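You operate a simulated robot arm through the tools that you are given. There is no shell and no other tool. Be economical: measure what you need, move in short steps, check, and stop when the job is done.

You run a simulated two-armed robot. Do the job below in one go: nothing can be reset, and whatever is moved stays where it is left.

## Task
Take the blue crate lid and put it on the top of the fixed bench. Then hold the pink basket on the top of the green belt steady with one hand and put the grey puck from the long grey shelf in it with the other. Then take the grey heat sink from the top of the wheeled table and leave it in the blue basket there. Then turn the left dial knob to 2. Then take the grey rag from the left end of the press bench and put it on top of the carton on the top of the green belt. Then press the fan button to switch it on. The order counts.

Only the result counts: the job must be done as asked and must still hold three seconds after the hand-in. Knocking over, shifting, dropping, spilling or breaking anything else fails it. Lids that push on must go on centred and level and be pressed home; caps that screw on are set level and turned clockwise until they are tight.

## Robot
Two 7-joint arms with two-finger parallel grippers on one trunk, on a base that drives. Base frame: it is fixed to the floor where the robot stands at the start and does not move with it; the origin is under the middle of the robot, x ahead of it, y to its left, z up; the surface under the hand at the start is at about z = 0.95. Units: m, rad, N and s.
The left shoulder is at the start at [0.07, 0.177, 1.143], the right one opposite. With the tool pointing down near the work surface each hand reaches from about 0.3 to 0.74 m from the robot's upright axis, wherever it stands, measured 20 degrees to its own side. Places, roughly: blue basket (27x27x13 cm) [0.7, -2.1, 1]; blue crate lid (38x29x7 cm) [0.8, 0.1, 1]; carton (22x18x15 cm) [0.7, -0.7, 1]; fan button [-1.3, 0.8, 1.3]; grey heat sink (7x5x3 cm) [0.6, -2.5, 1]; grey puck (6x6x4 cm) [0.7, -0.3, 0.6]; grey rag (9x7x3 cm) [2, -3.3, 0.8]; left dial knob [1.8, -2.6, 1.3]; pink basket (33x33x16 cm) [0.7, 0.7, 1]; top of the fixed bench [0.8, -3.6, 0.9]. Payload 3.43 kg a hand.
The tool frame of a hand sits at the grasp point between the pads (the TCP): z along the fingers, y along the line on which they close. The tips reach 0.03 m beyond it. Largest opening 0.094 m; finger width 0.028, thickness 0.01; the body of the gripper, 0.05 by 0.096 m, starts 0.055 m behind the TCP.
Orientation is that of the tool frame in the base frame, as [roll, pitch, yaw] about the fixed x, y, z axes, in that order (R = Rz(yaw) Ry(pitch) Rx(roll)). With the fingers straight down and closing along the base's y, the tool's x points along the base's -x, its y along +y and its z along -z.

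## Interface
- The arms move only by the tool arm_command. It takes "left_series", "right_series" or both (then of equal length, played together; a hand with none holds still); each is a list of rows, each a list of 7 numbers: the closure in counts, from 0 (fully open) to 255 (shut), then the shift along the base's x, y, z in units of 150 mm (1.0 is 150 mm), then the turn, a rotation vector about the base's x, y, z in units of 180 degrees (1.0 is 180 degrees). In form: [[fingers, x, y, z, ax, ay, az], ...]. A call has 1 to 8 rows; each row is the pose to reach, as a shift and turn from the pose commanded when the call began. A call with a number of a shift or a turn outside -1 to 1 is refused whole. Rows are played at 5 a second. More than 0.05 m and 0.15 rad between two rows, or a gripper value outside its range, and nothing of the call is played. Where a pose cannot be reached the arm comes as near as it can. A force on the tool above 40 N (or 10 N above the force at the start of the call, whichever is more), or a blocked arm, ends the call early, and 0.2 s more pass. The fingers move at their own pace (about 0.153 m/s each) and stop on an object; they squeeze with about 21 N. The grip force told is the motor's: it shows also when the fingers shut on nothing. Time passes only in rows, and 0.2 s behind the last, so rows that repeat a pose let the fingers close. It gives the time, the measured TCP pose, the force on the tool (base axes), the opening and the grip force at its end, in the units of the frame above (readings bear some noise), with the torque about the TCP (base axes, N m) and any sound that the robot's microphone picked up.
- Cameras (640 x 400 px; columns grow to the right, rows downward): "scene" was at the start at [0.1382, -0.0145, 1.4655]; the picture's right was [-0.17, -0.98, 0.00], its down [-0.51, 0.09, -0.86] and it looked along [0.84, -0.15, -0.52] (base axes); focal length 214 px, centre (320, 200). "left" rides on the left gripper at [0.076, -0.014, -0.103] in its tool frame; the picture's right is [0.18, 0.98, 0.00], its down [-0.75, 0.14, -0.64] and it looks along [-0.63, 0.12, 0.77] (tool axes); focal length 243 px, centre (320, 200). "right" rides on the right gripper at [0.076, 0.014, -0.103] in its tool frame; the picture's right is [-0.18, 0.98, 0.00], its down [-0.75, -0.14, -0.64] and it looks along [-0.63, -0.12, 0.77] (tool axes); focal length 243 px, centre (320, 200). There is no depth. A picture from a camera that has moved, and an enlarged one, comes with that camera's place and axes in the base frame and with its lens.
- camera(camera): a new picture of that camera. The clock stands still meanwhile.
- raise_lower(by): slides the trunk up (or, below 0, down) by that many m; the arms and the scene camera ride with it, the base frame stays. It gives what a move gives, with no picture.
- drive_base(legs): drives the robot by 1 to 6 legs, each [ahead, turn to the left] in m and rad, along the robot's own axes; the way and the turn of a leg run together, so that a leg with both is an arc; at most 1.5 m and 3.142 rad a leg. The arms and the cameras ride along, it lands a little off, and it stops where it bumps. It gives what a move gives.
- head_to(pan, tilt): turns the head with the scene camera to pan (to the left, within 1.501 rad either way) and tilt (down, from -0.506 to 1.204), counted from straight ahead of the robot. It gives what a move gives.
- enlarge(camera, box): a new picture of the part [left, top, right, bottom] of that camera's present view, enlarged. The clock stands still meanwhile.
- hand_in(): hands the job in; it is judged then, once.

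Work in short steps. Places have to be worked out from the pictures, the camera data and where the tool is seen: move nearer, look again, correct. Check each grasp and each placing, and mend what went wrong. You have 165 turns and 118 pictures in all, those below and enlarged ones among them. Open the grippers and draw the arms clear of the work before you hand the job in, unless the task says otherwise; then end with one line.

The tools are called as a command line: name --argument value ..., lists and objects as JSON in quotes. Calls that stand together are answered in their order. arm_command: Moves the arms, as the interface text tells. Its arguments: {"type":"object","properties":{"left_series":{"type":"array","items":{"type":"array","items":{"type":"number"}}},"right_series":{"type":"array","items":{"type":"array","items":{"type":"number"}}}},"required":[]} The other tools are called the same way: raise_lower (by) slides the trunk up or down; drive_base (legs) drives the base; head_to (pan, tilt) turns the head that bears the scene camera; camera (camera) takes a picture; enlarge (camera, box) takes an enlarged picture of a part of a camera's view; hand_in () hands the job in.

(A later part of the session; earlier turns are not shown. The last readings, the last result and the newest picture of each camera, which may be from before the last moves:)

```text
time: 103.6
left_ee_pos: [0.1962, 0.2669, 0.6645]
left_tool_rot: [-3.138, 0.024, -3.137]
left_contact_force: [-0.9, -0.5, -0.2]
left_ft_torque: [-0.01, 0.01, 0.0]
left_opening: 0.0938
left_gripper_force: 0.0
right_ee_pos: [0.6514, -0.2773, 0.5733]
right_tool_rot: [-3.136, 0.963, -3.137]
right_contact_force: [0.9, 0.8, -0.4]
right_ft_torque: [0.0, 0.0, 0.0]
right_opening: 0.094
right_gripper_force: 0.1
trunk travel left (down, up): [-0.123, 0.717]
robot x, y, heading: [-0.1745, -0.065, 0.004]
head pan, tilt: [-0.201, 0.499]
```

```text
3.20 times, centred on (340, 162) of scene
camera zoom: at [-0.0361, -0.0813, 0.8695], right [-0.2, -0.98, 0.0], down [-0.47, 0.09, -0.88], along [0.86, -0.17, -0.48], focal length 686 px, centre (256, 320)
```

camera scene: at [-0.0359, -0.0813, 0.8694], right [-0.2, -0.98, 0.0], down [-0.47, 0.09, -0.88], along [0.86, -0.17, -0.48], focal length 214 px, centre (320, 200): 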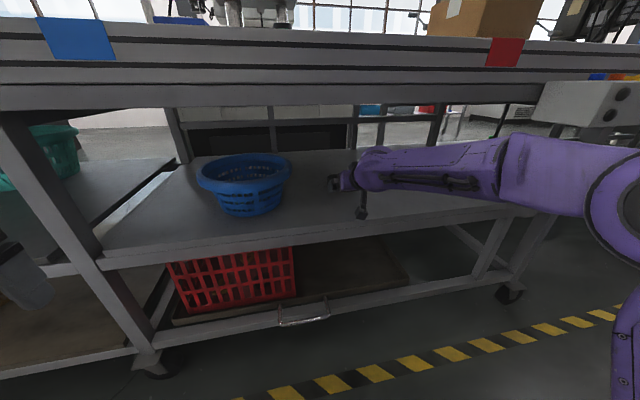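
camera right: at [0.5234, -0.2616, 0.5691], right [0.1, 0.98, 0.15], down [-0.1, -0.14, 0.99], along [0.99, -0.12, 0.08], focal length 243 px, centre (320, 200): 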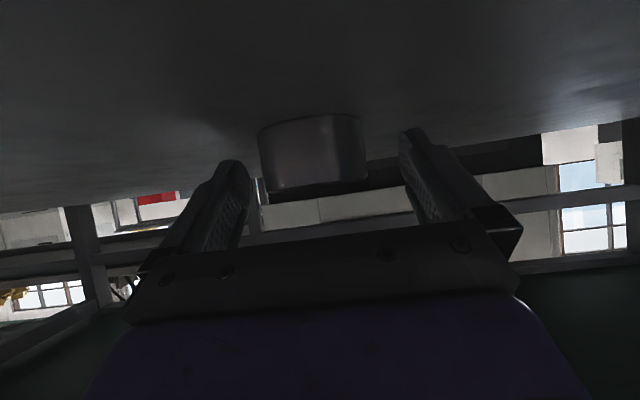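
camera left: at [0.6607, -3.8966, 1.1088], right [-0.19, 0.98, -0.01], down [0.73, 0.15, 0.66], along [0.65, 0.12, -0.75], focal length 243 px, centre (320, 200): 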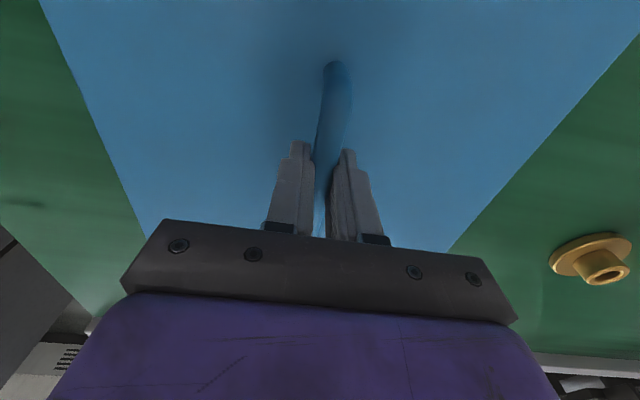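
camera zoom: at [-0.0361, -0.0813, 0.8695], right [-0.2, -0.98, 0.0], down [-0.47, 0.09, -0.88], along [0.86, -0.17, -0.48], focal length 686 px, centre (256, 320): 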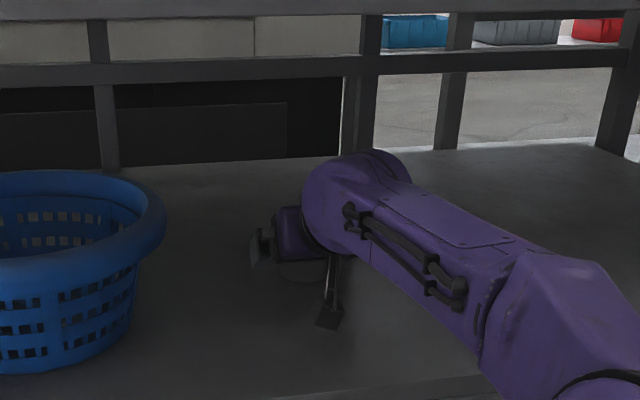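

The puck sits between the fingers at (0.663, −0.278, 0.552). Closing.

arm_command --right_series '[[120, 0, 0, -0.02, 0, 0, 0], [255, 0, 0, -0.02, 0, 0, 0], [255, 0, 0, -0.02, 0, 0, 0], [255, 0, 0, -0.02, 0, 0, 0], [255, 0, 0, 0.1, 0, 0, 0], [255, 0, 0, 0.2, 0, 0, 0]]'

camera --camera "right"

```text
time: 105.0
left_ee_pos: [0.1955, 0.2684, 0.6633]
left_tool_rot: [3.142, 0.024, -3.137]
left_contact_force: [0.6, -0.1, -0.2]
left_ft_torque: [-0.02, -0.02, 0.0]
left_opening: 0.0939
left_gripper_force: 0.1
right_ee_pos: [0.6512, -0.2764, 0.6006]
right_tool_rot: [-3.138, 0.963, -3.136]
right_contact_force: [0.1, 0.4, -2.2]
right_ft_torque: [-0.01, 0.05, -0.01]
right_opening: 0.0574
right_gripper_force: 20.7
trunk travel left (down, up): [-0.123, 0.717]
robot x, y, heading: [-0.1762, -0.0634, -0.003]
head pan, tilt: [-0.201, 0.499]
```

```text
89 pictures are left
camera right: at [0.5232, -0.261, 0.5979], right [0.1, 0.98, 0.15], down [-0.1, -0.14, 0.99], along [0.99, -0.12, 0.08], focal length 243 px, centre (320, 200)
```

right: 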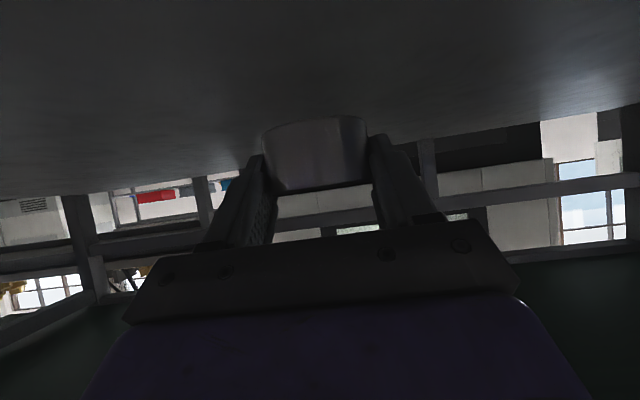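

Puck held (57 mm opening). I withdraw it from under the belt the way it came.

arm_command --right_series '[[255, -0.25, 0, 0.02, 0, 0, 0], [255, -0.5, 0, 0.05, 0, 0, 0], [255, -0.75, 0, 0.1, 0, 0, 0], [255, -1, 0, 0.15, 0, 0, 0]]'

arm_command --right_series '[[255, -0.25, 0, 0.08, 0, 0, 0], [255, -0.5, 0, 0.16, 0, 0, 0], [255, -0.75, 0, 0.24, 0, 0, 0], [255, -1, 0, 0.35, 0, 0, 0]]'

drive_base --legs '[[-0.25, 0]]'

arm_command --right_series '[[255, 0, 0, 0.08, 0, 0.0437, 0], [255, 0, 0, 0.16, 0, 0.0873, 0], [255, 0, 0, 0.24, 0, 0.131, 0], [255, 0, 0, 0.32, 0, 0.1746, 0], [255, 0, 0, 0.4, 0, 0.2183, 0], [255, 0, 0, 0.5, 0, 0.262, 0], [255, 0, 0, 0.62, 0, 0.3056, 0]]'

raise_lower --by 0.4

raise_lower --by 0.3

```text
time: 106.0
left_ee_pos: [0.1965, 0.2678, 0.6639]
left_tool_rot: [-3.142, 0.023, -3.139]
left_contact_force: [-0.2, 0.0, -0.1]
left_ft_torque: [0.02, 0.02, 0.03]
left_opening: 0.0942
left_gripper_force: 0.1
right_ee_pos: [0.5009, -0.2751, 0.6241]
right_tool_rot: [-3.137, 0.964, -3.136]
right_contact_force: [-0.5, 0.5, -3.0]
right_ft_torque: [0.01, 0.02, 0.0]
right_opening: 0.0571
right_gripper_force: 20.8
trunk travel left (down, up): [-0.123, 0.717]
robot x, y, heading: [-0.175, -0.0636, 0.0]
head pan, tilt: [-0.201, 0.499]
```

```text
time: 107.0
left_ee_pos: [0.1969, 0.2672, 0.6637]
left_tool_rot: [-3.141, 0.026, -3.139]
left_contact_force: [0.9, 0.3, 0.2]
left_ft_torque: [0.02, -0.01, 0.02]
left_opening: 0.0939
left_gripper_force: 0.1
right_ee_pos: [0.4637, -0.2751, 0.639]
right_tool_rot: [-3.137, 0.962, -3.136]
right_contact_force: [0.7, -0.5, -1.8]
right_ft_torque: [0.04, 0.01, -0.02]
right_opening: 0.057
right_gripper_force: 21.1
right hand out of reach, approached as far as the arm can: row 2, 3, 4
trunk travel left (down, up): [-0.123, 0.717]
robot x, y, heading: [-0.1777, -0.0625, 0.004]
head pan, tilt: [-0.201, 0.499]
```

```text
time: 108.8
left_ee_pos: [-0.0572, 0.2671, 0.6644]
left_tool_rot: [3.142, 0.024, -3.133]
left_contact_force: [0.4, -0.1, 0.4]
left_ft_torque: [0.01, -0.01, -0.01]
left_opening: 0.0937
left_gripper_force: 0.1
right_ee_pos: [0.21, -0.2741, 0.6385]
right_tool_rot: [-3.138, 0.964, -3.132]
right_contact_force: [0.5, -0.2, -2.2]
right_ft_torque: [0.0, 0.03, 0.03]
right_opening: 0.057
right_gripper_force: 20.8
trunk travel left (down, up): [-0.123, 0.717]
robot x, y, heading: [-0.4251, -0.066, 0.005]
head pan, tilt: [-0.201, 0.499]
```

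```text
time: 110.5
left_ee_pos: [-0.0581, 0.2672, 0.664]
left_tool_rot: [3.142, 0.024, -3.135]
left_contact_force: [-0.2, -0.2, 0.0]
left_ft_torque: [0.0, -0.04, -0.02]
left_opening: 0.0938
left_gripper_force: 0.0
right_ee_pos: [0.1747, -0.3032, 0.6875]
right_tool_rot: [3.127, 0.034, 3.124]
right_contact_force: [0.1, 0.1, -2.0]
right_ft_torque: [0.03, -0.03, -0.02]
right_opening: 0.0573
right_gripper_force: 21.3
right hand out of reach, approached as far as the arm can: row 6, 7
trunk travel left (down, up): [-0.123, 0.717]
robot x, y, heading: [-0.4275, -0.0604, 0.007]
head pan, tilt: [-0.201, 0.499]
```

```text
time: 114.3
left_ee_pos: [-0.0573, 0.2677, 1.0642]
left_tool_rot: [3.141, 0.024, -3.136]
left_contact_force: [-0.4, -0.1, -0.5]
left_ft_torque: [-0.03, 0.02, 0.02]
left_opening: 0.094
left_gripper_force: 0.1
right_ee_pos: [0.1753, -0.3028, 1.0866]
right_tool_rot: [3.124, 0.033, 3.125]
right_contact_force: [0.3, -0.3, -2.9]
right_ft_torque: [0.01, -0.03, 0.01]
right_opening: 0.0571
right_gripper_force: 20.9
trunk travel left (down, up): [-0.523, 0.317]
robot x, y, heading: [-0.4253, -0.0676, 0.006]
head pan, tilt: [-0.201, 0.499]
```

```text
time: 117.3
left_ee_pos: [-0.0569, 0.2674, 1.3642]
left_tool_rot: [-3.14, 0.025, -3.134]
left_contact_force: [-0.4, 0.5, -0.3]
left_ft_torque: [0.02, 0.0, 0.0]
left_opening: 0.0939
left_gripper_force: 0.2
right_ee_pos: [0.1749, -0.3041, 1.3867]
right_tool_rot: [3.127, 0.034, 3.124]
right_contact_force: [-0.6, -0.4, -2.3]
right_ft_torque: [-0.02, -0.02, 0.01]
right_opening: 0.0574
right_gripper_force: 20.8
trunk travel left (down, up): [-0.823, 0.017]
robot x, y, heading: [-0.4277, -0.0619, 0.003]
head pan, tilt: [-0.201, 0.499]
```

Puck is out. I drive to stand in front of the pink basket, hands high, then look.

drive_base --legs '[[0, 1.197], [0.764, 0], [0, -1.2], [0.2, 0]]'

head_to --pan 0.05 --tilt 0.6

camera --camera "scene"

camera --camera "left"

```text
time: 128.7
left_ee_pos: [0.4457, 0.9819, 1.365]
left_tool_rot: [-3.139, 0.029, 3.11]
left_contact_force: [0.1, -0.2, -0.2]
left_ft_torque: [-0.01, -0.03, 0.01]
left_opening: 0.0941
left_gripper_force: 0.1
right_ee_pos: [0.6571, 0.4024, 1.3896]
right_tool_rot: [3.126, 0.037, 3.088]
right_contact_force: [0.0, -1.3, -2.0]
right_ft_torque: [-0.03, -0.03, 0.03]
right_opening: 0.0572
right_gripper_force: 20.6
trunk travel left (down, up): [-0.823, 0.017]
robot x, y, heading: [0.066, 0.6603, -0.03]
head pan, tilt: [-0.201, 0.499]
```

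```text
time: 129.5
left_ee_pos: [0.4518, 0.9815, 1.3645]
left_tool_rot: [-3.14, 0.024, 3.109]
left_contact_force: [0.0, -0.4, 0.4]
left_ft_torque: [-0.02, 0.05, -0.01]
left_opening: 0.0941
left_gripper_force: 0.0
right_ee_pos: [0.6623, 0.4028, 1.3878]
right_tool_rot: [3.128, 0.033, 3.088]
right_contact_force: [-0.6, 0.3, -1.8]
right_ft_torque: [0.01, -0.03, 0.03]
right_opening: 0.0575
right_gripper_force: 21.0
trunk travel left (down, up): [-0.823, 0.017]
robot x, y, heading: [0.0654, 0.6646, -0.033]
head pan, tilt: [0.051, 0.6]
```

```text
88 pictures are left
camera scene: at [0.2072, 0.6635, 1.5602], right [0.02, -1.0, 0.0], down [-0.57, -0.01, -0.82], along [0.82, 0.01, -0.57], focal length 214 px, centre (320, 200)
```

scene: 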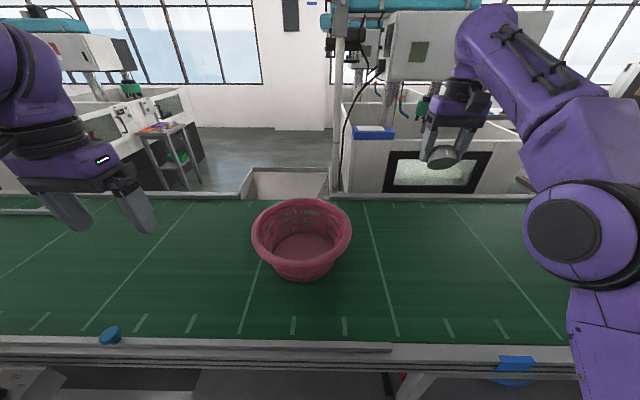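

```text
87 pictures are left
camera left: at [0.3729, 0.9689, 1.4667], right [-0.15, 0.99, -0.01], down [0.74, 0.12, 0.66], along [0.65, 0.1, -0.75], focal length 243 px, centre (320, 200)
```

left: 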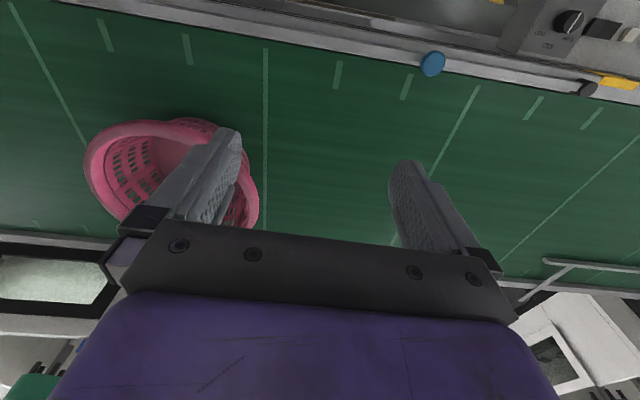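

I enlarge the basket to find the rim's extent and height.

enlarge --camera "scene" --box '[230, 180, 374, 290]'

enlarge --camera "left" --box '[60, 90, 300, 240]'

```text
3.64 times, centred on (302, 235) of scene
camera zoom: at [0.2072, 0.6635, 1.5602], right [0.02, -1.0, 0.0], down [-0.57, -0.01, -0.82], along [0.82, 0.01, -0.57], focal length 780 px, centre (386, 73)
```

zoom: 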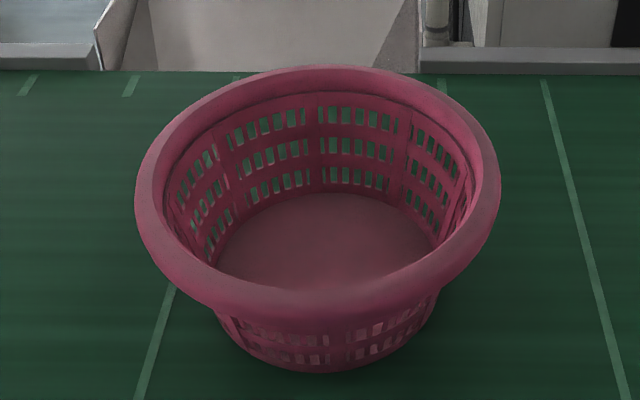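

```text
2.67 times, centred on (180, 165) of left
camera zoom: at [0.3729, 0.9689, 1.4667], right [-0.15, 0.99, -0.01], down [0.74, 0.12, 0.66], along [0.65, 0.1, -0.75], focal length 647 px, centre (693, 293)
```

zoom: 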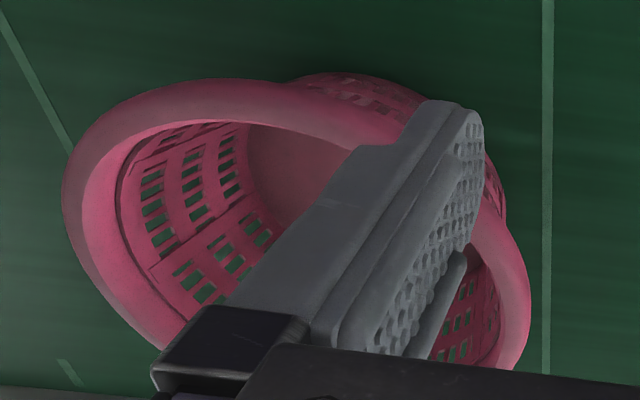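

The rim looks about 33 cm wide, centred near (0.755, 0.733), rim height ≈1.07. I drive 5 cm nearer and bring the left hand above the rim's left side for a closer look.

drive_base --legs '[[0.05, 0.033]]'

arm_command --left_series '[[0, 0.25, -0.08, -0.1, 0, 0.002, 0], [0, 0.5, -0.16, -0.25, 0, 0.004, 0], [0, 0.75, -0.25, -0.4, 0, 0.006, 0], [0, 1, -0.3, -0.6, 0, 0.0076, 0], [0, 1, -0.35, -0.8, 0, 0.0076, 0]]'

camera --camera "left"

camera --camera "scene"

```text
time: 130.4
left_ee_pos: [0.4752, 0.9924, 1.3688]
left_tool_rot: [-3.141, 0.036, -3.14]
left_contact_force: [-0.9, -0.2, -0.2]
left_ft_torque: [-0.01, -0.09, -0.01]
left_opening: 0.0941
left_gripper_force: 0.1
right_ee_pos: [0.706, 0.421, 1.3958]
right_tool_rot: [3.127, 0.047, 3.118]
right_contact_force: [-1.8, -0.5, -1.0]
right_ft_torque: [-0.03, -0.13, 0.03]
right_opening: 0.0571
right_gripper_force: 20.6
trunk travel left (down, up): [-0.823, 0.017]
robot x, y, heading: [0.1193, 0.6617, 0.003]
head pan, tilt: [0.051, 0.6]
```

```text
time: 131.6
left_ee_pos: [0.6362, 0.9381, 1.2488]
left_tool_rot: [3.14, 0.004, -3.139]
left_contact_force: [0.7, -0.8, -0.1]
left_ft_torque: [0.0, -0.05, -0.03]
left_opening: 0.0939
left_gripper_force: 0.2
right_ee_pos: [0.717, 0.4203, 1.391]
right_tool_rot: [3.128, 0.039, 3.119]
right_contact_force: [0.0, -0.1, -2.2]
right_ft_torque: [-0.03, -0.05, 0.02]
right_opening: 0.0573
right_gripper_force: 21.2
trunk travel left (down, up): [-0.823, 0.017]
robot x, y, heading: [0.1133, 0.6595, 0.002]
head pan, tilt: [0.051, 0.6]
```

```text
84 pictures are left
camera left: at [0.561, 0.9239, 1.352], right [-0.19, 0.98, 0.0], down [0.75, 0.14, 0.65], along [0.64, 0.12, -0.76], focal length 243 px, centre (320, 200)
```

left: 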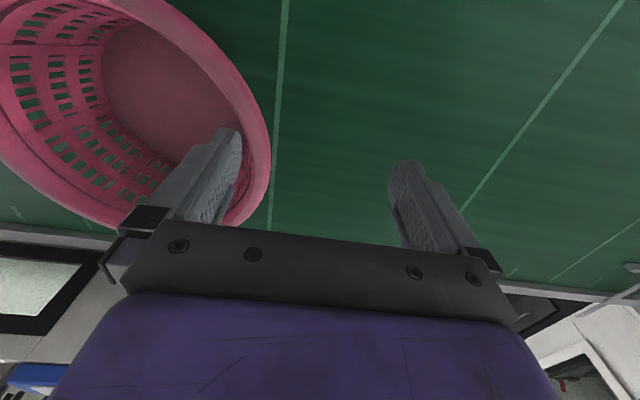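

```text
83 pictures are left
camera scene: at [0.2542, 0.6665, 1.5605], right [0.05, -1.0, 0.0], down [-0.56, -0.03, -0.83], along [0.82, 0.04, -0.56], focal length 214 px, centre (320, 200)
```

scene: 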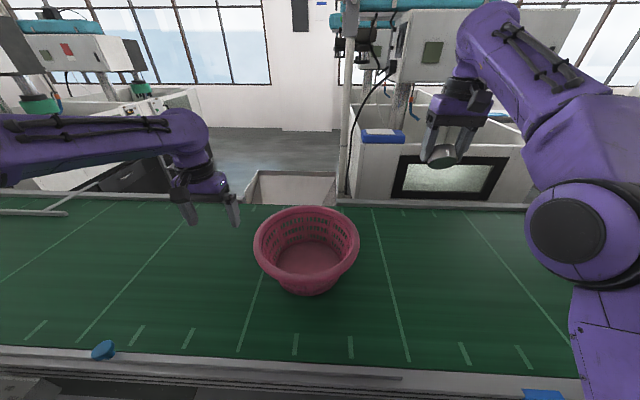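

Rim's left lip spans y 0.857–0.89 at about z 1.07, basket centre x≈0.735. I position the left hand above it, just clear, and look again.

arm_command --left_series '[[0, 0.15, -0.1, -0.1, 0, 0, 0], [0, 0.3, -0.2, -0.2, 0, 0, 0], [0, 0.45, -0.3, -0.35, 0, 0, 0], [0, 0.66, -0.427, -0.5, 0, 0, 0], [0, 0.66, -0.427, -0.65, 0, 0, 0], [0, 0.66, -0.427, -0.65, 0, 0, 0]]'

camera --camera "left"

enlarge --camera "scene" --box '[170, 150, 394, 290]'

```text
time: 133.0
left_ee_pos: [0.7361, 0.8763, 1.1486]
left_tool_rot: [-3.139, 0.007, -3.139]
left_contact_force: [-0.5, -0.2, 0.9]
left_ft_torque: [0.0, 0.0, -0.02]
left_opening: 0.0941
left_gripper_force: 0.2
right_ee_pos: [0.716, 0.4219, 1.3913]
right_tool_rot: [3.127, 0.038, 3.121]
right_contact_force: [-1.5, -0.1, -1.3]
right_ft_torque: [-0.01, -0.01, 0.0]
right_opening: 0.0574
right_gripper_force: 21.0
trunk travel left (down, up): [-0.823, 0.017]
robot x, y, heading: [0.1159, 0.6606, 0.001]
head pan, tilt: [0.051, 0.6]
```

```text
82 pictures are left
camera left: at [0.6588, 0.8611, 1.252], right [-0.19, 0.98, 0.0], down [0.75, 0.14, 0.65], along [0.63, 0.12, -0.76], focal length 243 px, centre (320, 200)
```

left: 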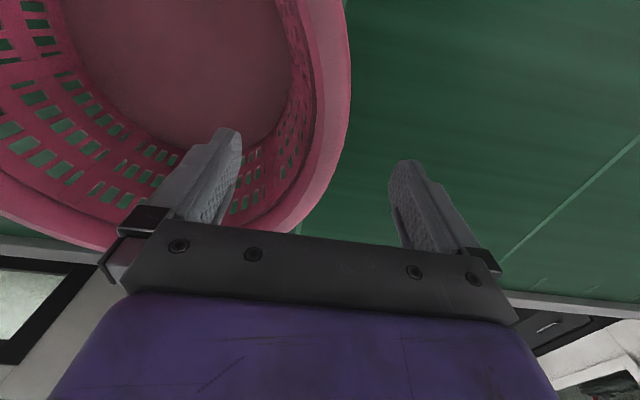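

```text
2.86 times, centred on (282, 220) of scene
camera zoom: at [0.2535, 0.668, 1.5605], right [0.05, -1.0, 0.0], down [-0.56, -0.03, -0.83], along [0.82, 0.04, -0.56], focal length 613 px, centre (429, 143)
```

zoom: 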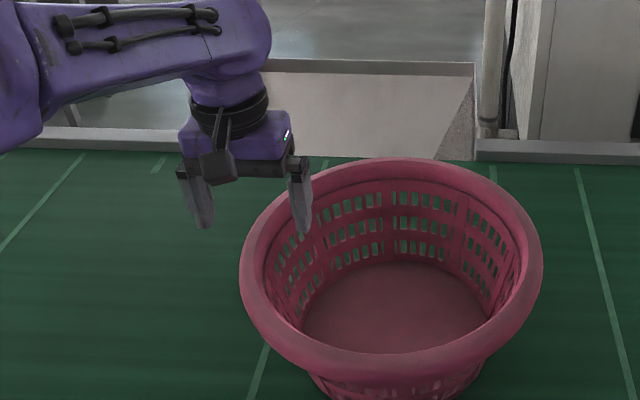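

The lip is centred at y≈0.882 with its outermost point at x≈0.74. I shift 6 mm, lower astride the rim, and close gently.

arm_command --left_series '[[0, 0.02, 0.04, -0.1, 0, 0, 0], [0, 0.02, 0.04, -0.25, 0, 0, 0], [0, 0.02, 0.04, -0.4, 0, 0, 0], [0, 0.02, 0.04, -0.53, 0, 0, 0], [0, 0.02, 0.04, -0.53, 0, 0, 0]]'

camera --camera "left"

enlarge --camera "scene" --box '[170, 150, 394, 290]'

```text
time: 134.2
left_ee_pos: [0.7376, 0.8813, 1.0678]
left_tool_rot: [-3.141, 0.003, -3.141]
left_contact_force: [0.2, -0.1, -0.4]
left_ft_torque: [0.0, 0.02, 0.03]
left_opening: 0.094
left_gripper_force: 0.0
right_ee_pos: [0.7167, 0.4209, 1.3902]
right_tool_rot: [3.126, 0.036, 3.118]
right_contact_force: [0.0, 0.0, -2.4]
right_ft_torque: [-0.01, -0.01, 0.03]
right_opening: 0.0572
right_gripper_force: 20.7
trunk travel left (down, up): [-0.823, 0.017]
robot x, y, heading: [0.1156, 0.6646, 0.001]
head pan, tilt: [0.051, 0.6]
```

```text
80 pictures are left
camera left: at [0.6624, 0.867, 1.1722], right [-0.19, 0.98, 0.0], down [0.75, 0.14, 0.64], along [0.63, 0.12, -0.76], focal length 243 px, centre (320, 200)
```

left: 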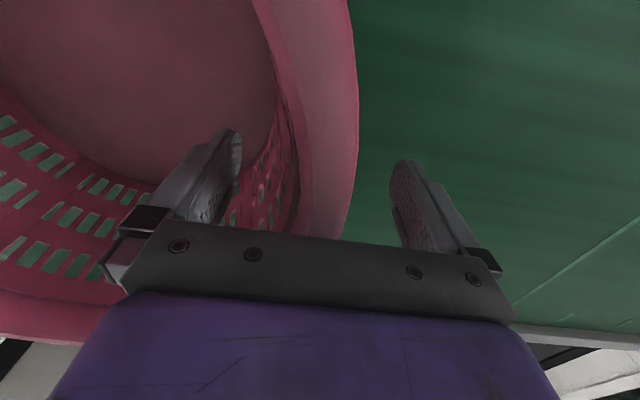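

```text
2.86 times, centred on (282, 220) of scene
camera zoom: at [0.2551, 0.6673, 1.5604], right [0.05, -1.0, 0.0], down [-0.56, -0.03, -0.82], along [0.82, 0.04, -0.57], focal length 613 px, centre (429, 143)
```

zoom: 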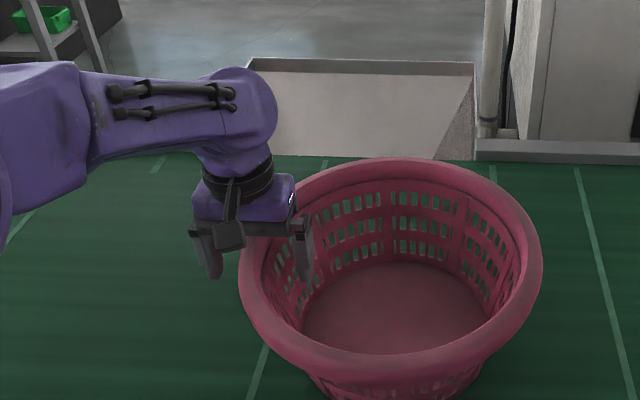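

The lip is within about 3 mm of the finger centre. I close on the rim.

arm_command --left_series '[[60, 0, 0.02, 0, 0, 0, 0], [120, 0, 0.02, 0, 0, 0, 0], [255, 0, 0.02, 0, 0, 0, 0], [255, 0, 0.02, 0, 0, 0, 0], [255, 0, 0.02, 0, 0, 0, 0]]' --right_series '[[255, 0, 0.3, 0, 0, 0, 0], [255, 0, 0.6, 0, 0, 0, 0], [255, 0, 0.9, -0.1, 0, 0, 0], [255, 0, 1, -0.3, 0, 0, 0], [255, 0, 1, -0.5, 0, 0, 0]]'

camera --camera "scene"

camera --camera "right"

```text
time: 135.4
left_ee_pos: [0.7385, 0.8851, 1.0699]
left_tool_rot: [-3.141, 0.004, -3.139]
left_contact_force: [0.6, 2.0, 3.8]
left_ft_torque: [-1.1, 0.08, -0.13]
left_opening: 0.0396
left_gripper_force: 20.6
right_ee_pos: [0.7339, 0.578, 1.3245]
right_tool_rot: [3.127, 0.035, 3.118]
right_contact_force: [0.7, 0.3, -2.3]
right_ft_torque: [0.0, -0.02, -0.01]
right_opening: 0.057
right_gripper_force: 20.7
right hand out of reach, approached as far as the arm can: row 2, 3, 4, 5
trunk travel left (down, up): [-0.823, 0.017]
robot x, y, heading: [0.1154, 0.6635, 0.004]
head pan, tilt: [0.051, 0.6]
```

```text
78 pictures are left
camera scene: at [0.2547, 0.6674, 1.5605], right [0.05, -1.0, 0.0], down [-0.56, -0.03, -0.83], along [0.82, 0.04, -0.56], focal length 214 px, centre (320, 200)
```

scene: 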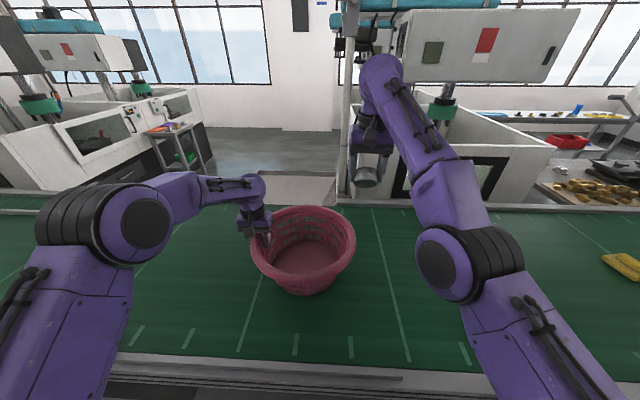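

```text
77 pictures are left
camera right: at [0.6541, 0.5936, 1.4252], right [0.2, 0.98, 0.02], down [0.73, -0.17, 0.67], along [0.66, -0.12, -0.75], focal length 243 px, centre (320, 200)
```

right: 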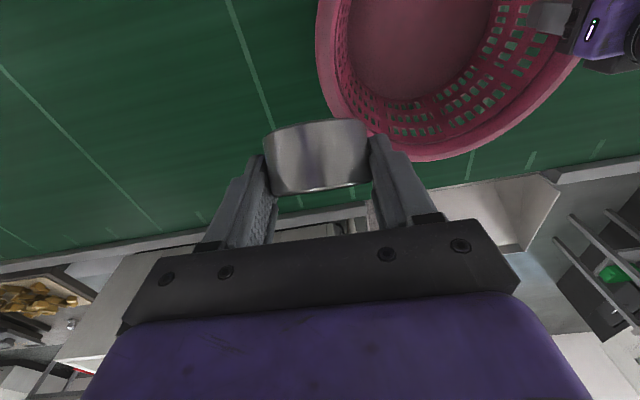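

The left hand holds the rim. I move the right hand with the puck over the basket centre.

arm_command --right_series '[[255, 0, 0.15, -0.12, 0, 0, 0], [255, 0, 0.3, -0.24, 0, 0, 0], [255, 0, 0.5, -0.4, 0, 0, 0], [255, 0, 0.7, -0.55, 0, 0, 0], [255, 0, 0.86, -0.7, 0, 0, 0], [255, 0, 0.86, -0.85, 0, 0, 0], [255, 0, 0.86, -0.85, 0, 0, 0]]'

camera --camera "scene"

camera --camera "right"

```text
time: 137.0
left_ee_pos: [0.7386, 0.8848, 1.0682]
left_tool_rot: [-3.14, 0.004, -3.14]
left_contact_force: [-1.1, 3.7, 5.6]
left_ft_torque: [-1.24, 0.2, -0.25]
left_opening: 0.0397
left_gripper_force: 20.5
right_ee_pos: [0.7328, 0.7061, 1.1984]
right_tool_rot: [3.124, 0.038, 3.118]
right_contact_force: [0.0, -0.8, -2.7]
right_ft_torque: [0.04, 0.0, -0.02]
right_opening: 0.0572
right_gripper_force: 20.9
right hand out of reach, approached as far as the arm can: row 4, 5
trunk travel left (down, up): [-0.823, 0.017]
robot x, y, heading: [0.1151, 0.6612, -0.002]
head pan, tilt: [0.051, 0.6]
```

```text
76 pictures are left
camera scene: at [0.2542, 0.6682, 1.5605], right [0.05, -1.0, 0.0], down [-0.56, -0.03, -0.83], along [0.82, 0.04, -0.56], focal length 214 px, centre (320, 200)
```

scene: 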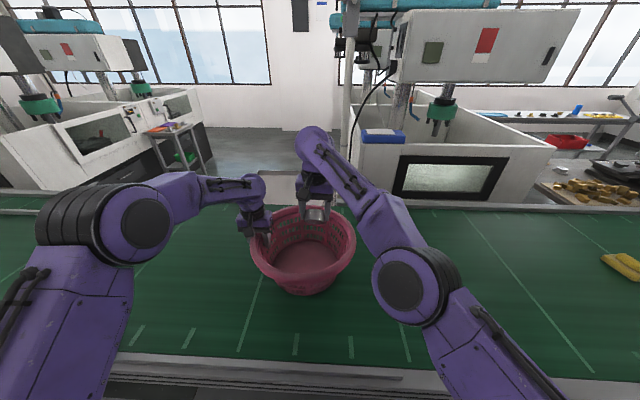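

```text
75 pictures are left
camera right: at [0.6532, 0.7209, 1.2975], right [0.2, 0.98, 0.02], down [0.72, -0.17, 0.67], along [0.66, -0.12, -0.74], focal length 243 px, centre (320, 200)
```

right: 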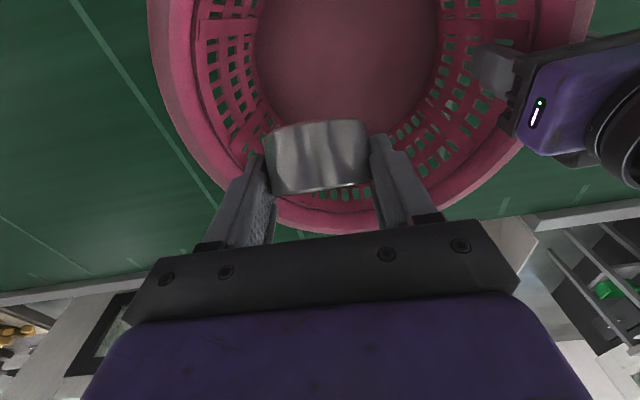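

Aligned over the basket interior. I lower the puck into it.

arm_command --right_series '[[255, 0, 0.04, -0.2, 0, 0, 0], [255, 0, 0.07, -0.4, 0, 0, 0], [255, 0, 0.1, -0.6, 0, 0, 0], [255, 0, 0.1, -0.8, 0, 0, 0], [255, 0, 0.1, -1, 0, 0, 0]]'

arm_command --right_series '[[255, 0, 0, -0.12, 0, 0, 0], [255, 0, 0, -0.24, 0, 0, 0], [255, 0, 0, -0.24, 0, 0, 0]]'

camera --camera "right"

```text
time: 138.2
left_ee_pos: [0.7385, 0.8846, 1.0687]
left_tool_rot: [-3.139, 0.004, -3.141]
left_contact_force: [-0.5, 3.5, 4.8]
left_ft_torque: [-1.06, 0.23, -0.19]
left_opening: 0.0397
left_gripper_force: 21.4
right_ee_pos: [0.7346, 0.7198, 1.0464]
right_tool_rot: [3.128, 0.037, 3.121]
right_contact_force: [0.2, -0.1, -1.3]
right_ft_torque: [0.03, 0.0, 0.02]
right_opening: 0.0574
right_gripper_force: 21.2
trunk travel left (down, up): [-0.823, 0.017]
robot x, y, heading: [0.1188, 0.6608, -0.001]
head pan, tilt: [0.051, 0.6]
```

```text
time: 139.0
left_ee_pos: [0.7378, 0.8863, 1.0686]
left_tool_rot: [-3.14, 0.005, -3.14]
left_contact_force: [0.1, 3.2, 5.1]
left_ft_torque: [-1.04, -0.01, -0.17]
left_opening: 0.0393
left_gripper_force: 20.8
right_ee_pos: [0.7339, 0.7214, 1.0109]
right_tool_rot: [3.127, 0.038, 3.119]
right_contact_force: [0.5, -0.1, -1.7]
right_ft_torque: [-0.02, -0.01, 0.01]
right_opening: 0.0574
right_gripper_force: 21.3
trunk travel left (down, up): [-0.823, 0.017]
robot x, y, heading: [0.1169, 0.6595, -0.001]
head pan, tilt: [0.051, 0.6]
```

```text
74 pictures are left
camera right: at [0.6552, 0.7371, 1.112], right [0.2, 0.98, 0.02], down [0.73, -0.17, 0.67], along [0.66, -0.12, -0.74], focal length 243 px, centre (320, 200)
```

right: 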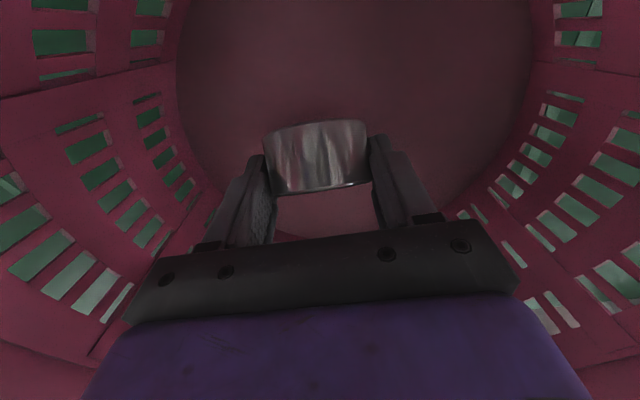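

Deep inside the basket. I lower 2 cm more, release the puck, and rise.

arm_command --right_series '[[255, 0, 0, -0.12, 0, 0, 0], [150, 0, 0, -0.12, 0, 0, 0], [0, 0, 0, -0.12, 0, 0, 0], [0, 0, 0, -0.12, 0, 0, 0], [0, 0, 0, 0.1, 0, 0, 0], [0, 0, 0, 0.4, 0, 0, 0], [0, 0, 0, 0.7, 0, 0, 0], [0, 0, 0, 1, 0, 0, 0]]'

camera --camera "right"

```text
time: 140.8
left_ee_pos: [0.7384, 0.8857, 1.0682]
left_tool_rot: [-3.14, 0.005, -3.14]
left_contact_force: [1.2, 2.3, 3.4]
left_ft_torque: [-1.01, 0.02, 0.05]
left_opening: 0.0392
left_gripper_force: 20.3
right_ee_pos: [0.7336, 0.7183, 1.1609]
right_tool_rot: [3.131, 0.039, 3.12]
right_contact_force: [-0.2, 0.8, 0.8]
right_ft_torque: [0.01, 0.0, 0.02]
right_opening: 0.0941
right_gripper_force: 0.2
trunk travel left (down, up): [-0.823, 0.017]
robot x, y, heading: [0.1161, 0.6612, 0.0]
head pan, tilt: [0.051, 0.6]
```

```text
73 pictures are left
camera right: at [0.6536, 0.7348, 1.2615], right [0.21, 0.98, 0.02], down [0.72, -0.17, 0.67], along [0.66, -0.12, -0.74], focal length 243 px, centre (320, 200)
```

right: 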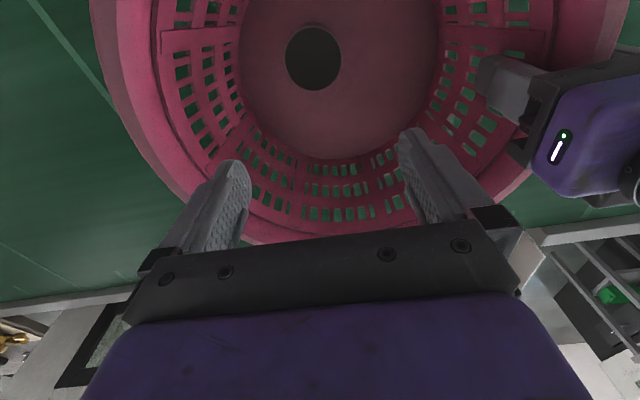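

The puck lies flat in the basket. I raise the right hand, then open the left and lift it straight off.

arm_command --right_series '[[0, 0, 0, 0.3, 0, 0, 0], [0, 0, -0.2, 0.6, 0, 0, 0], [0, 0, -0.5, 0.8, 0, 0, 0], [0, 0, -0.8, 0.9, 0, 0, 0], [0, 0, -1, 1, 0, 0, 0]]'

arm_command --left_series '[[200, 0, 0, 0, 0, 0, 0], [100, 0, 0, 0, 0, 0, 0], [0, 0, 0, 0, 0, 0, 0], [0, 0, 0, 0, 0, 0, 0], [0, 0, 0, 0.2, 0, 0, 0], [0, 0, 0, 0.45, 0, 0, 0], [0, 0, 0, 0.7, 0, 0, 0], [0, 0, 0, 1, 0, 0, 0]]'

camera --camera "scene"

```text
refused: row 2 steps farther than a row can; nothing moved
```

```text
time: 142.6
left_ee_pos: [0.7385, 0.8837, 1.2197]
left_tool_rot: [-3.14, 0.005, -3.14]
left_contact_force: [0.1, -0.2, -0.5]
left_ft_torque: [-0.02, -0.01, 0.02]
left_opening: 0.0942
left_gripper_force: 0.0
right_ee_pos: [0.7325, 0.7193, 1.1622]
right_tool_rot: [3.125, 0.038, 3.121]
right_contact_force: [0.0, -0.4, 1.0]
right_ft_torque: [-0.02, 0.0, 0.0]
right_opening: 0.094
right_gripper_force: 0.1
trunk travel left (down, up): [-0.823, 0.017]
robot x, y, heading: [0.1175, 0.66, 0.001]
head pan, tilt: [0.051, 0.6]
```

```text
72 pictures are left
camera scene: at [0.2539, 0.6673, 1.5604], right [0.05, -1.0, 0.0], down [-0.56, -0.03, -0.83], along [0.82, 0.04, -0.56], focal length 214 px, centre (320, 200)
```

scene: 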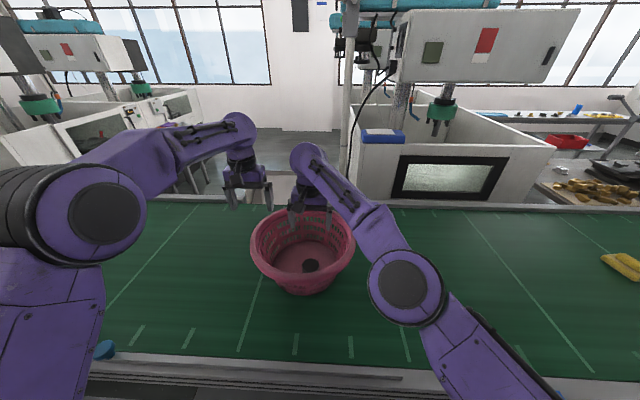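

Both tasks there are fine: puck in, basket upright. I retract both arms.

arm_command --left_series '[[0, 0, 0.1, 0.2, 0, 0, 0], [0, -0.25, 0.2, 0.3, 0, 0, 0], [0, -0.5, 0.2, 0.4, 0, 0, 0], [0, -0.75, 0.2, 0.5, 0, 0, 0], [0, -1, 0.2, 0.6, 0, 0, 0]]' --right_series '[[0, 0, 0, 0.3, 0, 0, 0], [0, 0, -0.2, 0.5, 0, 0, 0], [0, -0.25, -0.35, 0.6, 0, 0, 0], [0, -0.5, -0.5, 0.7, 0, 0, 0], [0, -0.75, -0.6, 0.7, 0, 0, 0]]'

arm_command --left_series '[[0, -0.25, 0.1, 0.1, 0, 0, 0], [0, -0.5, 0.2, 0.2, 0, 0, 0], [0, -0.75, 0.3, 0.3, 0, 0, 0]]' --right_series '[[0, -0.25, -0.2, 0.05, 0, 0, 0], [0, -0.5, -0.4, 0.1, 0, 0, 0], [0, -0.75, -0.6, 0.1, 0, 0, 0]]'

drive_base --legs '[[-0.6, 0], [0, -1.571], [1.42, 0], [1.42, 0], [0, 1.571]]'

head_to --pan 0 --tilt 0.35

camera --camera "scene"

```text
time: 143.8
left_ee_pos: [0.5826, 0.9174, 1.3104]
left_tool_rot: [-3.137, 0.008, -3.14]
left_contact_force: [-0.8, 0.1, 0.2]
left_ft_torque: [-0.03, -0.03, -0.01]
left_opening: 0.0939
left_gripper_force: 0.0
right_ee_pos: [0.6201, 0.6341, 1.2672]
right_tool_rot: [3.126, 0.042, 3.119]
right_contact_force: [-1.3, 0.7, 0.0]
right_ft_torque: [-0.04, -0.03, 0.02]
right_opening: 0.0942
right_gripper_force: 0.2
right hand out of reach, approached as far as the arm can: row 1, 2
trunk travel left (down, up): [-0.823, 0.017]
robot x, y, heading: [0.1168, 0.6641, -0.002]
head pan, tilt: [0.051, 0.6]
```

```text
time: 144.6
left_ee_pos: [0.4742, 0.957, 1.3557]
left_tool_rot: [3.14, 0.005, -3.139]
left_contact_force: [0.5, -0.9, 1.4]
left_ft_torque: [0.03, -0.01, -0.03]
left_opening: 0.0942
left_gripper_force: 0.1
right_ee_pos: [0.5118, 0.5346, 1.2817]
right_tool_rot: [3.122, 0.036, 3.118]
right_contact_force: [0.3, 0.3, 0.0]
right_ft_torque: [0.04, 0.04, 0.0]
right_opening: 0.0943
right_gripper_force: 0.1
trunk travel left (down, up): [-0.823, 0.017]
robot x, y, heading: [0.1153, 0.6622, -0.001]
head pan, tilt: [0.051, 0.6]
```

```text
time: 168.8
left_ee_pos: [-0.0733, -1.8349, 1.3558]
left_tool_rot: [3.139, 0.002, -3.119]
left_contact_force: [1.3, 0.2, 0.4]
left_ft_torque: [-0.01, 0.0, 0.02]
left_opening: 0.0942
left_gripper_force: 0.1
right_ee_pos: [-0.027, -2.2553, 1.2824]
right_tool_rot: [3.126, 0.038, -3.141]
right_contact_force: [0.0, -0.2, 0.0]
right_ft_torque: [-0.01, 0.01, 0.03]
right_opening: 0.0942
right_gripper_force: 0.0
trunk travel left (down, up): [-0.823, 0.017]
robot x, y, heading: [-0.4244, -2.1421, 0.017]
head pan, tilt: [0.051, 0.6]
```

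```text
time: 169.6
left_ee_pos: [-0.0741, -1.8346, 1.3546]
left_tool_rot: [-3.14, 0.005, -3.118]
left_contact_force: [-0.6, -1.1, -0.3]
left_ft_torque: [0.03, 0.02, 0.01]
left_opening: 0.094
left_gripper_force: 0.0
right_ee_pos: [-0.0263, -2.2557, 1.2815]
right_tool_rot: [3.127, 0.037, -3.141]
right_contact_force: [0.4, -0.9, 0.3]
right_ft_torque: [0.03, 0.01, 0.0]
right_opening: 0.094
right_gripper_force: 0.0
trunk travel left (down, up): [-0.823, 0.017]
robot x, y, heading: [-0.4247, -2.143, 0.026]
head pan, tilt: [0.0, 0.351]
```

```text
71 pictures are left
camera scene: at [-0.2812, -2.1364, 1.5831], right [0.02, -1.0, 0.0], down [-0.34, -0.01, -0.94], along [0.94, 0.02, -0.34], focal length 214 px, centre (320, 200)
```

scene: 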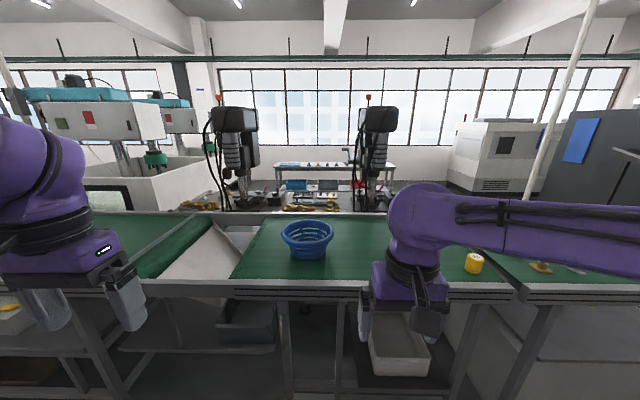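

The blue basket is on the table; the heat sink is hidden behind my right arm. I move the right hand aside (right) and drive nearer.

arm_command --right_series '[[0, -0.1, -0.2, 0.1, 0, 0, 0], [0, -0.2, -0.4, 0.2, 0, 0, 0], [0, -0.3, -0.6, 0.3, 0, 0, 0], [0, -0.4, -0.8, 0.4, 0, 0, 0], [0, -0.4, -1, 0.5, 0, 0, 0]]'

drive_base --legs '[[0.45, -0.02]]'

head_to --pan -0.35 --tilt 0.7

camera --camera "scene"

```text
time: 170.8
left_ee_pos: [-0.0737, -1.8363, 1.3551]
left_tool_rot: [-3.14, 0.003, -3.119]
left_contact_force: [0.3, -0.6, -0.8]
left_ft_torque: [0.0, -0.01, -0.02]
left_opening: 0.0939
left_gripper_force: 0.0
right_ee_pos: [-0.085, -2.4065, 1.3549]
right_tool_rot: [3.127, 0.037, -3.141]
right_contact_force: [0.4, -0.1, 0.9]
right_ft_torque: [0.04, 0.02, 0.02]
right_opening: 0.094
right_gripper_force: 0.1
trunk travel left (down, up): [-0.823, 0.017]
robot x, y, heading: [-0.424, -2.1443, 0.022]
head pan, tilt: [0.0, 0.351]
```

```text
time: 173.5
left_ee_pos: [0.3784, -1.8329, 1.3554]
left_tool_rot: [-3.139, 0.005, -3.133]
left_contact_force: [0.0, 0.9, -0.2]
left_ft_torque: [0.01, -0.03, 0.02]
left_opening: 0.0939
left_gripper_force: 0.0
right_ee_pos: [0.3583, -2.4027, 1.3575]
right_tool_rot: [3.126, 0.039, 3.129]
right_contact_force: [-1.0, 0.1, -0.5]
right_ft_torque: [-0.01, 0.01, -0.01]
right_opening: 0.0941
right_gripper_force: 0.1
trunk travel left (down, up): [-0.823, 0.017]
robot x, y, heading: [0.0291, -2.1319, 0.004]
head pan, tilt: [0.0, 0.351]
```

```text
time: 174.3
left_ee_pos: [0.3808, -1.8328, 1.3537]
left_tool_rot: [3.142, 0.004, -3.133]
left_contact_force: [-0.3, -0.4, -0.8]
left_ft_torque: [0.0, 0.01, 0.01]
left_opening: 0.0938
left_gripper_force: 0.0
right_ee_pos: [0.3604, -2.4022, 1.3557]
right_tool_rot: [3.127, 0.035, 3.128]
right_contact_force: [0.6, 0.0, -0.2]
right_ft_torque: [-0.02, 0.03, 0.0]
right_opening: 0.0941
right_gripper_force: 0.0
trunk travel left (down, up): [-0.823, 0.017]
robot x, y, heading: [0.0268, -2.1312, 0.011]
head pan, tilt: [-0.351, 0.7]
```

```text
70 pictures are left
camera scene: at [0.1564, -2.1612, 1.5517], right [-0.34, -0.94, 0.0], down [-0.61, 0.22, -0.77], along [0.72, -0.26, -0.64], focal length 214 px, centre (320, 200)
```

scene: 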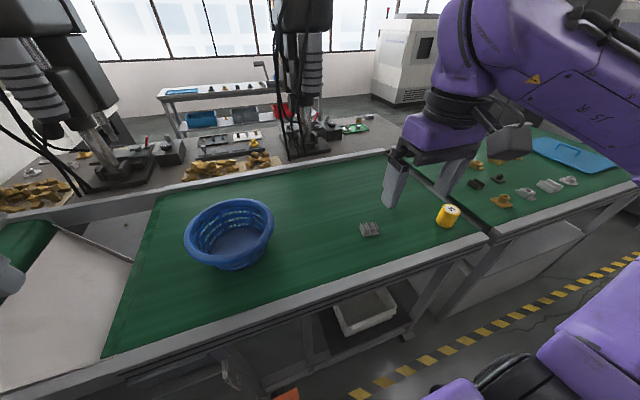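

Heat sink at about (0.62, −2.53), blue basket centre about (0.70, −2.05). I enlarge the heat sink.

enlarge --camera "scene" --box '[330, 205, 410, 255]'

camera --camera "right"

```text
8.00 times, centred on (370, 230) of scene
camera zoom: at [0.1564, -2.1612, 1.5517], right [-0.34, -0.94, 0.0], down [-0.61, 0.22, -0.77], along [0.72, -0.26, -0.64], focal length 1716 px, centre (-80, -40)
```

zoom: 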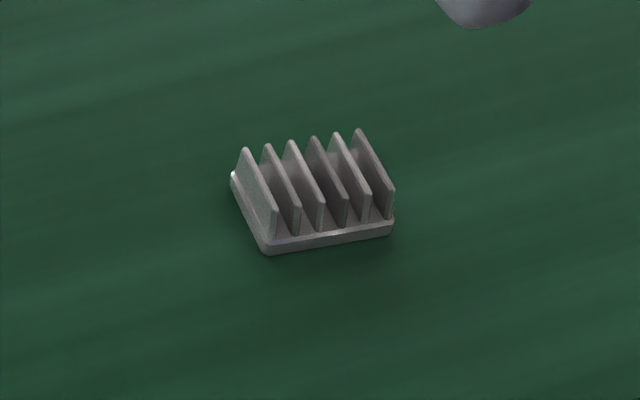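

```text
68 pictures are left
camera right: at [0.281, -2.3871, 1.4562], right [0.2, 0.98, 0.02], down [0.73, -0.16, 0.67], along [0.66, -0.12, -0.74], focal length 243 px, centre (320, 200)
```

right: 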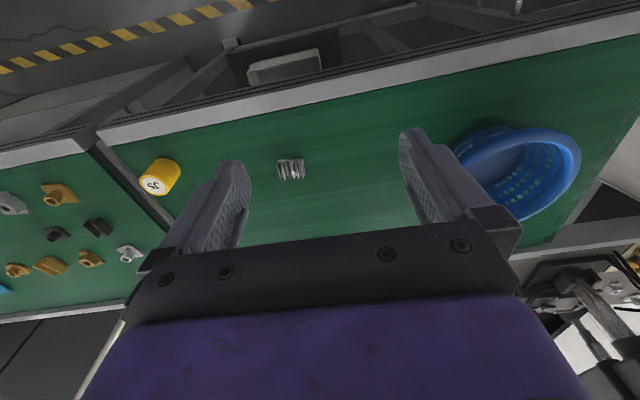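

The heat sink's centre is (0.625, −2.534), turned about −8.5°, its 7 cm side along y. I bring the right hand above it aligned to that.

arm_command --right_series '[[0, 0.25, -0.12, -0.05, -0.001, 0.003, -0.01], [0, 0.5, -0.25, -0.1, -0.002, 0.006, -0.02], [0, 0.75, -0.37, -0.2, -0.003, 0.009, -0.03], [0, 0.95, -0.5, -0.35, -0.0046, 0.011, -0.043], [0, 0.95, -0.5, -0.6, -0.0046, 0.011, -0.043]]'

arm_command --right_series '[[0, 0.25, -0.12, -0.2, 0, 0, 0], [0, 0.5, -0.25, -0.4, 0, 0, 0], [0, 0.8, -0.38, -0.6, 0, 0, 0], [0, 0.8, -0.38, -0.85, 0, 0, 0], [0, 0.8, -0.38, -0.85, 0, 0, 0]]'

camera --camera "right"

```text
time: 175.5
left_ee_pos: [0.3805, -1.8315, 1.3559]
left_tool_rot: [-3.142, 0.003, -3.132]
left_contact_force: [0.2, 0.1, 0.0]
left_ft_torque: [-0.01, -0.01, 0.0]
left_opening: 0.0942
left_gripper_force: 0.1
right_ee_pos: [0.5022, -2.4775, 1.2677]
right_tool_rot: [-3.141, 0.007, 2.992]
right_contact_force: [-0.3, 0.2, 0.2]
right_ft_torque: [-0.03, 0.0, -0.05]
right_opening: 0.0941
right_gripper_force: 0.1
trunk travel left (down, up): [-0.823, 0.017]
robot x, y, heading: [0.0278, -2.1356, 0.009]
head pan, tilt: [-0.351, 0.7]
```

```text
refused: row 1 steps farther than a row can; nothing moved
```

```text
67 pictures are left
camera right: at [0.4296, -2.4518, 1.371], right [0.33, 0.94, 0.0], down [0.72, -0.25, 0.65], along [0.61, -0.21, -0.76], focal length 243 px, centre (320, 200)
```

right: 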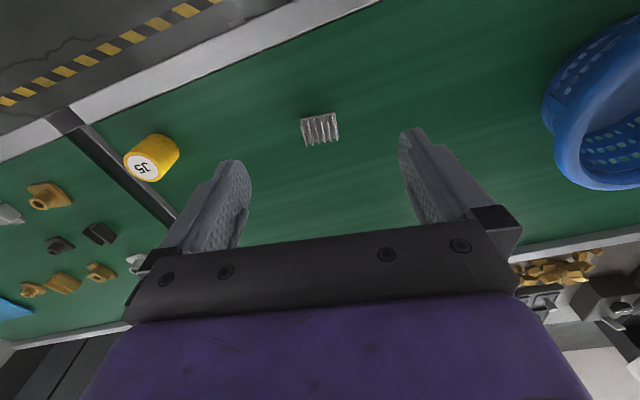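

The right camera puts the heat sink near (0.617, −2.518). I approach to z≈1.1 and re-check.

arm_command --right_series '[[0, 0.2, -0.07, -0.2, 0, 0, 0], [0, 0.4, -0.15, -0.4, 0, 0, 0], [0, 0.6, -0.22, -0.6, 0, 0, 0], [0, 0.76, -0.3, -0.8, 0, 0, 0], [0, 0.76, -0.3, -1, 0, 0, 0], [0, 0.76, -0.3, -1, 0, 0, 0]]'

camera --camera "right"

```text
time: 176.9
left_ee_pos: [0.38, -1.8325, 1.3555]
left_tool_rot: [-3.141, 0.005, -3.133]
left_contact_force: [0.0, 0.3, -0.4]
left_ft_torque: [-0.03, -0.02, -0.01]
left_opening: 0.0936
left_gripper_force: 0.1
right_ee_pos: [0.6166, -2.5237, 1.1178]
right_tool_rot: [-3.137, 0.005, 2.993]
right_contact_force: [-0.6, 0.0, 0.4]
right_ft_torque: [-0.01, -0.03, -0.04]
right_opening: 0.0941
right_gripper_force: 0.1
trunk travel left (down, up): [-0.823, 0.017]
robot x, y, heading: [0.0287, -2.1346, 0.009]
head pan, tilt: [-0.351, 0.7]
```

```text
66 pictures are left
camera right: at [0.5426, -2.4959, 1.2203], right [0.33, 0.94, 0.0], down [0.72, -0.25, 0.65], along [0.61, -0.21, -0.76], focal length 243 px, centre (320, 200)
```

right: 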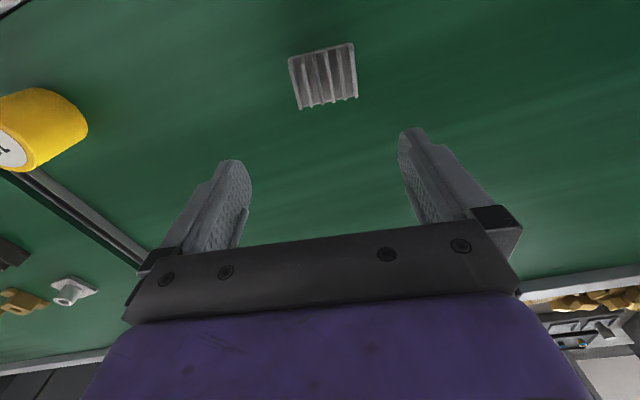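

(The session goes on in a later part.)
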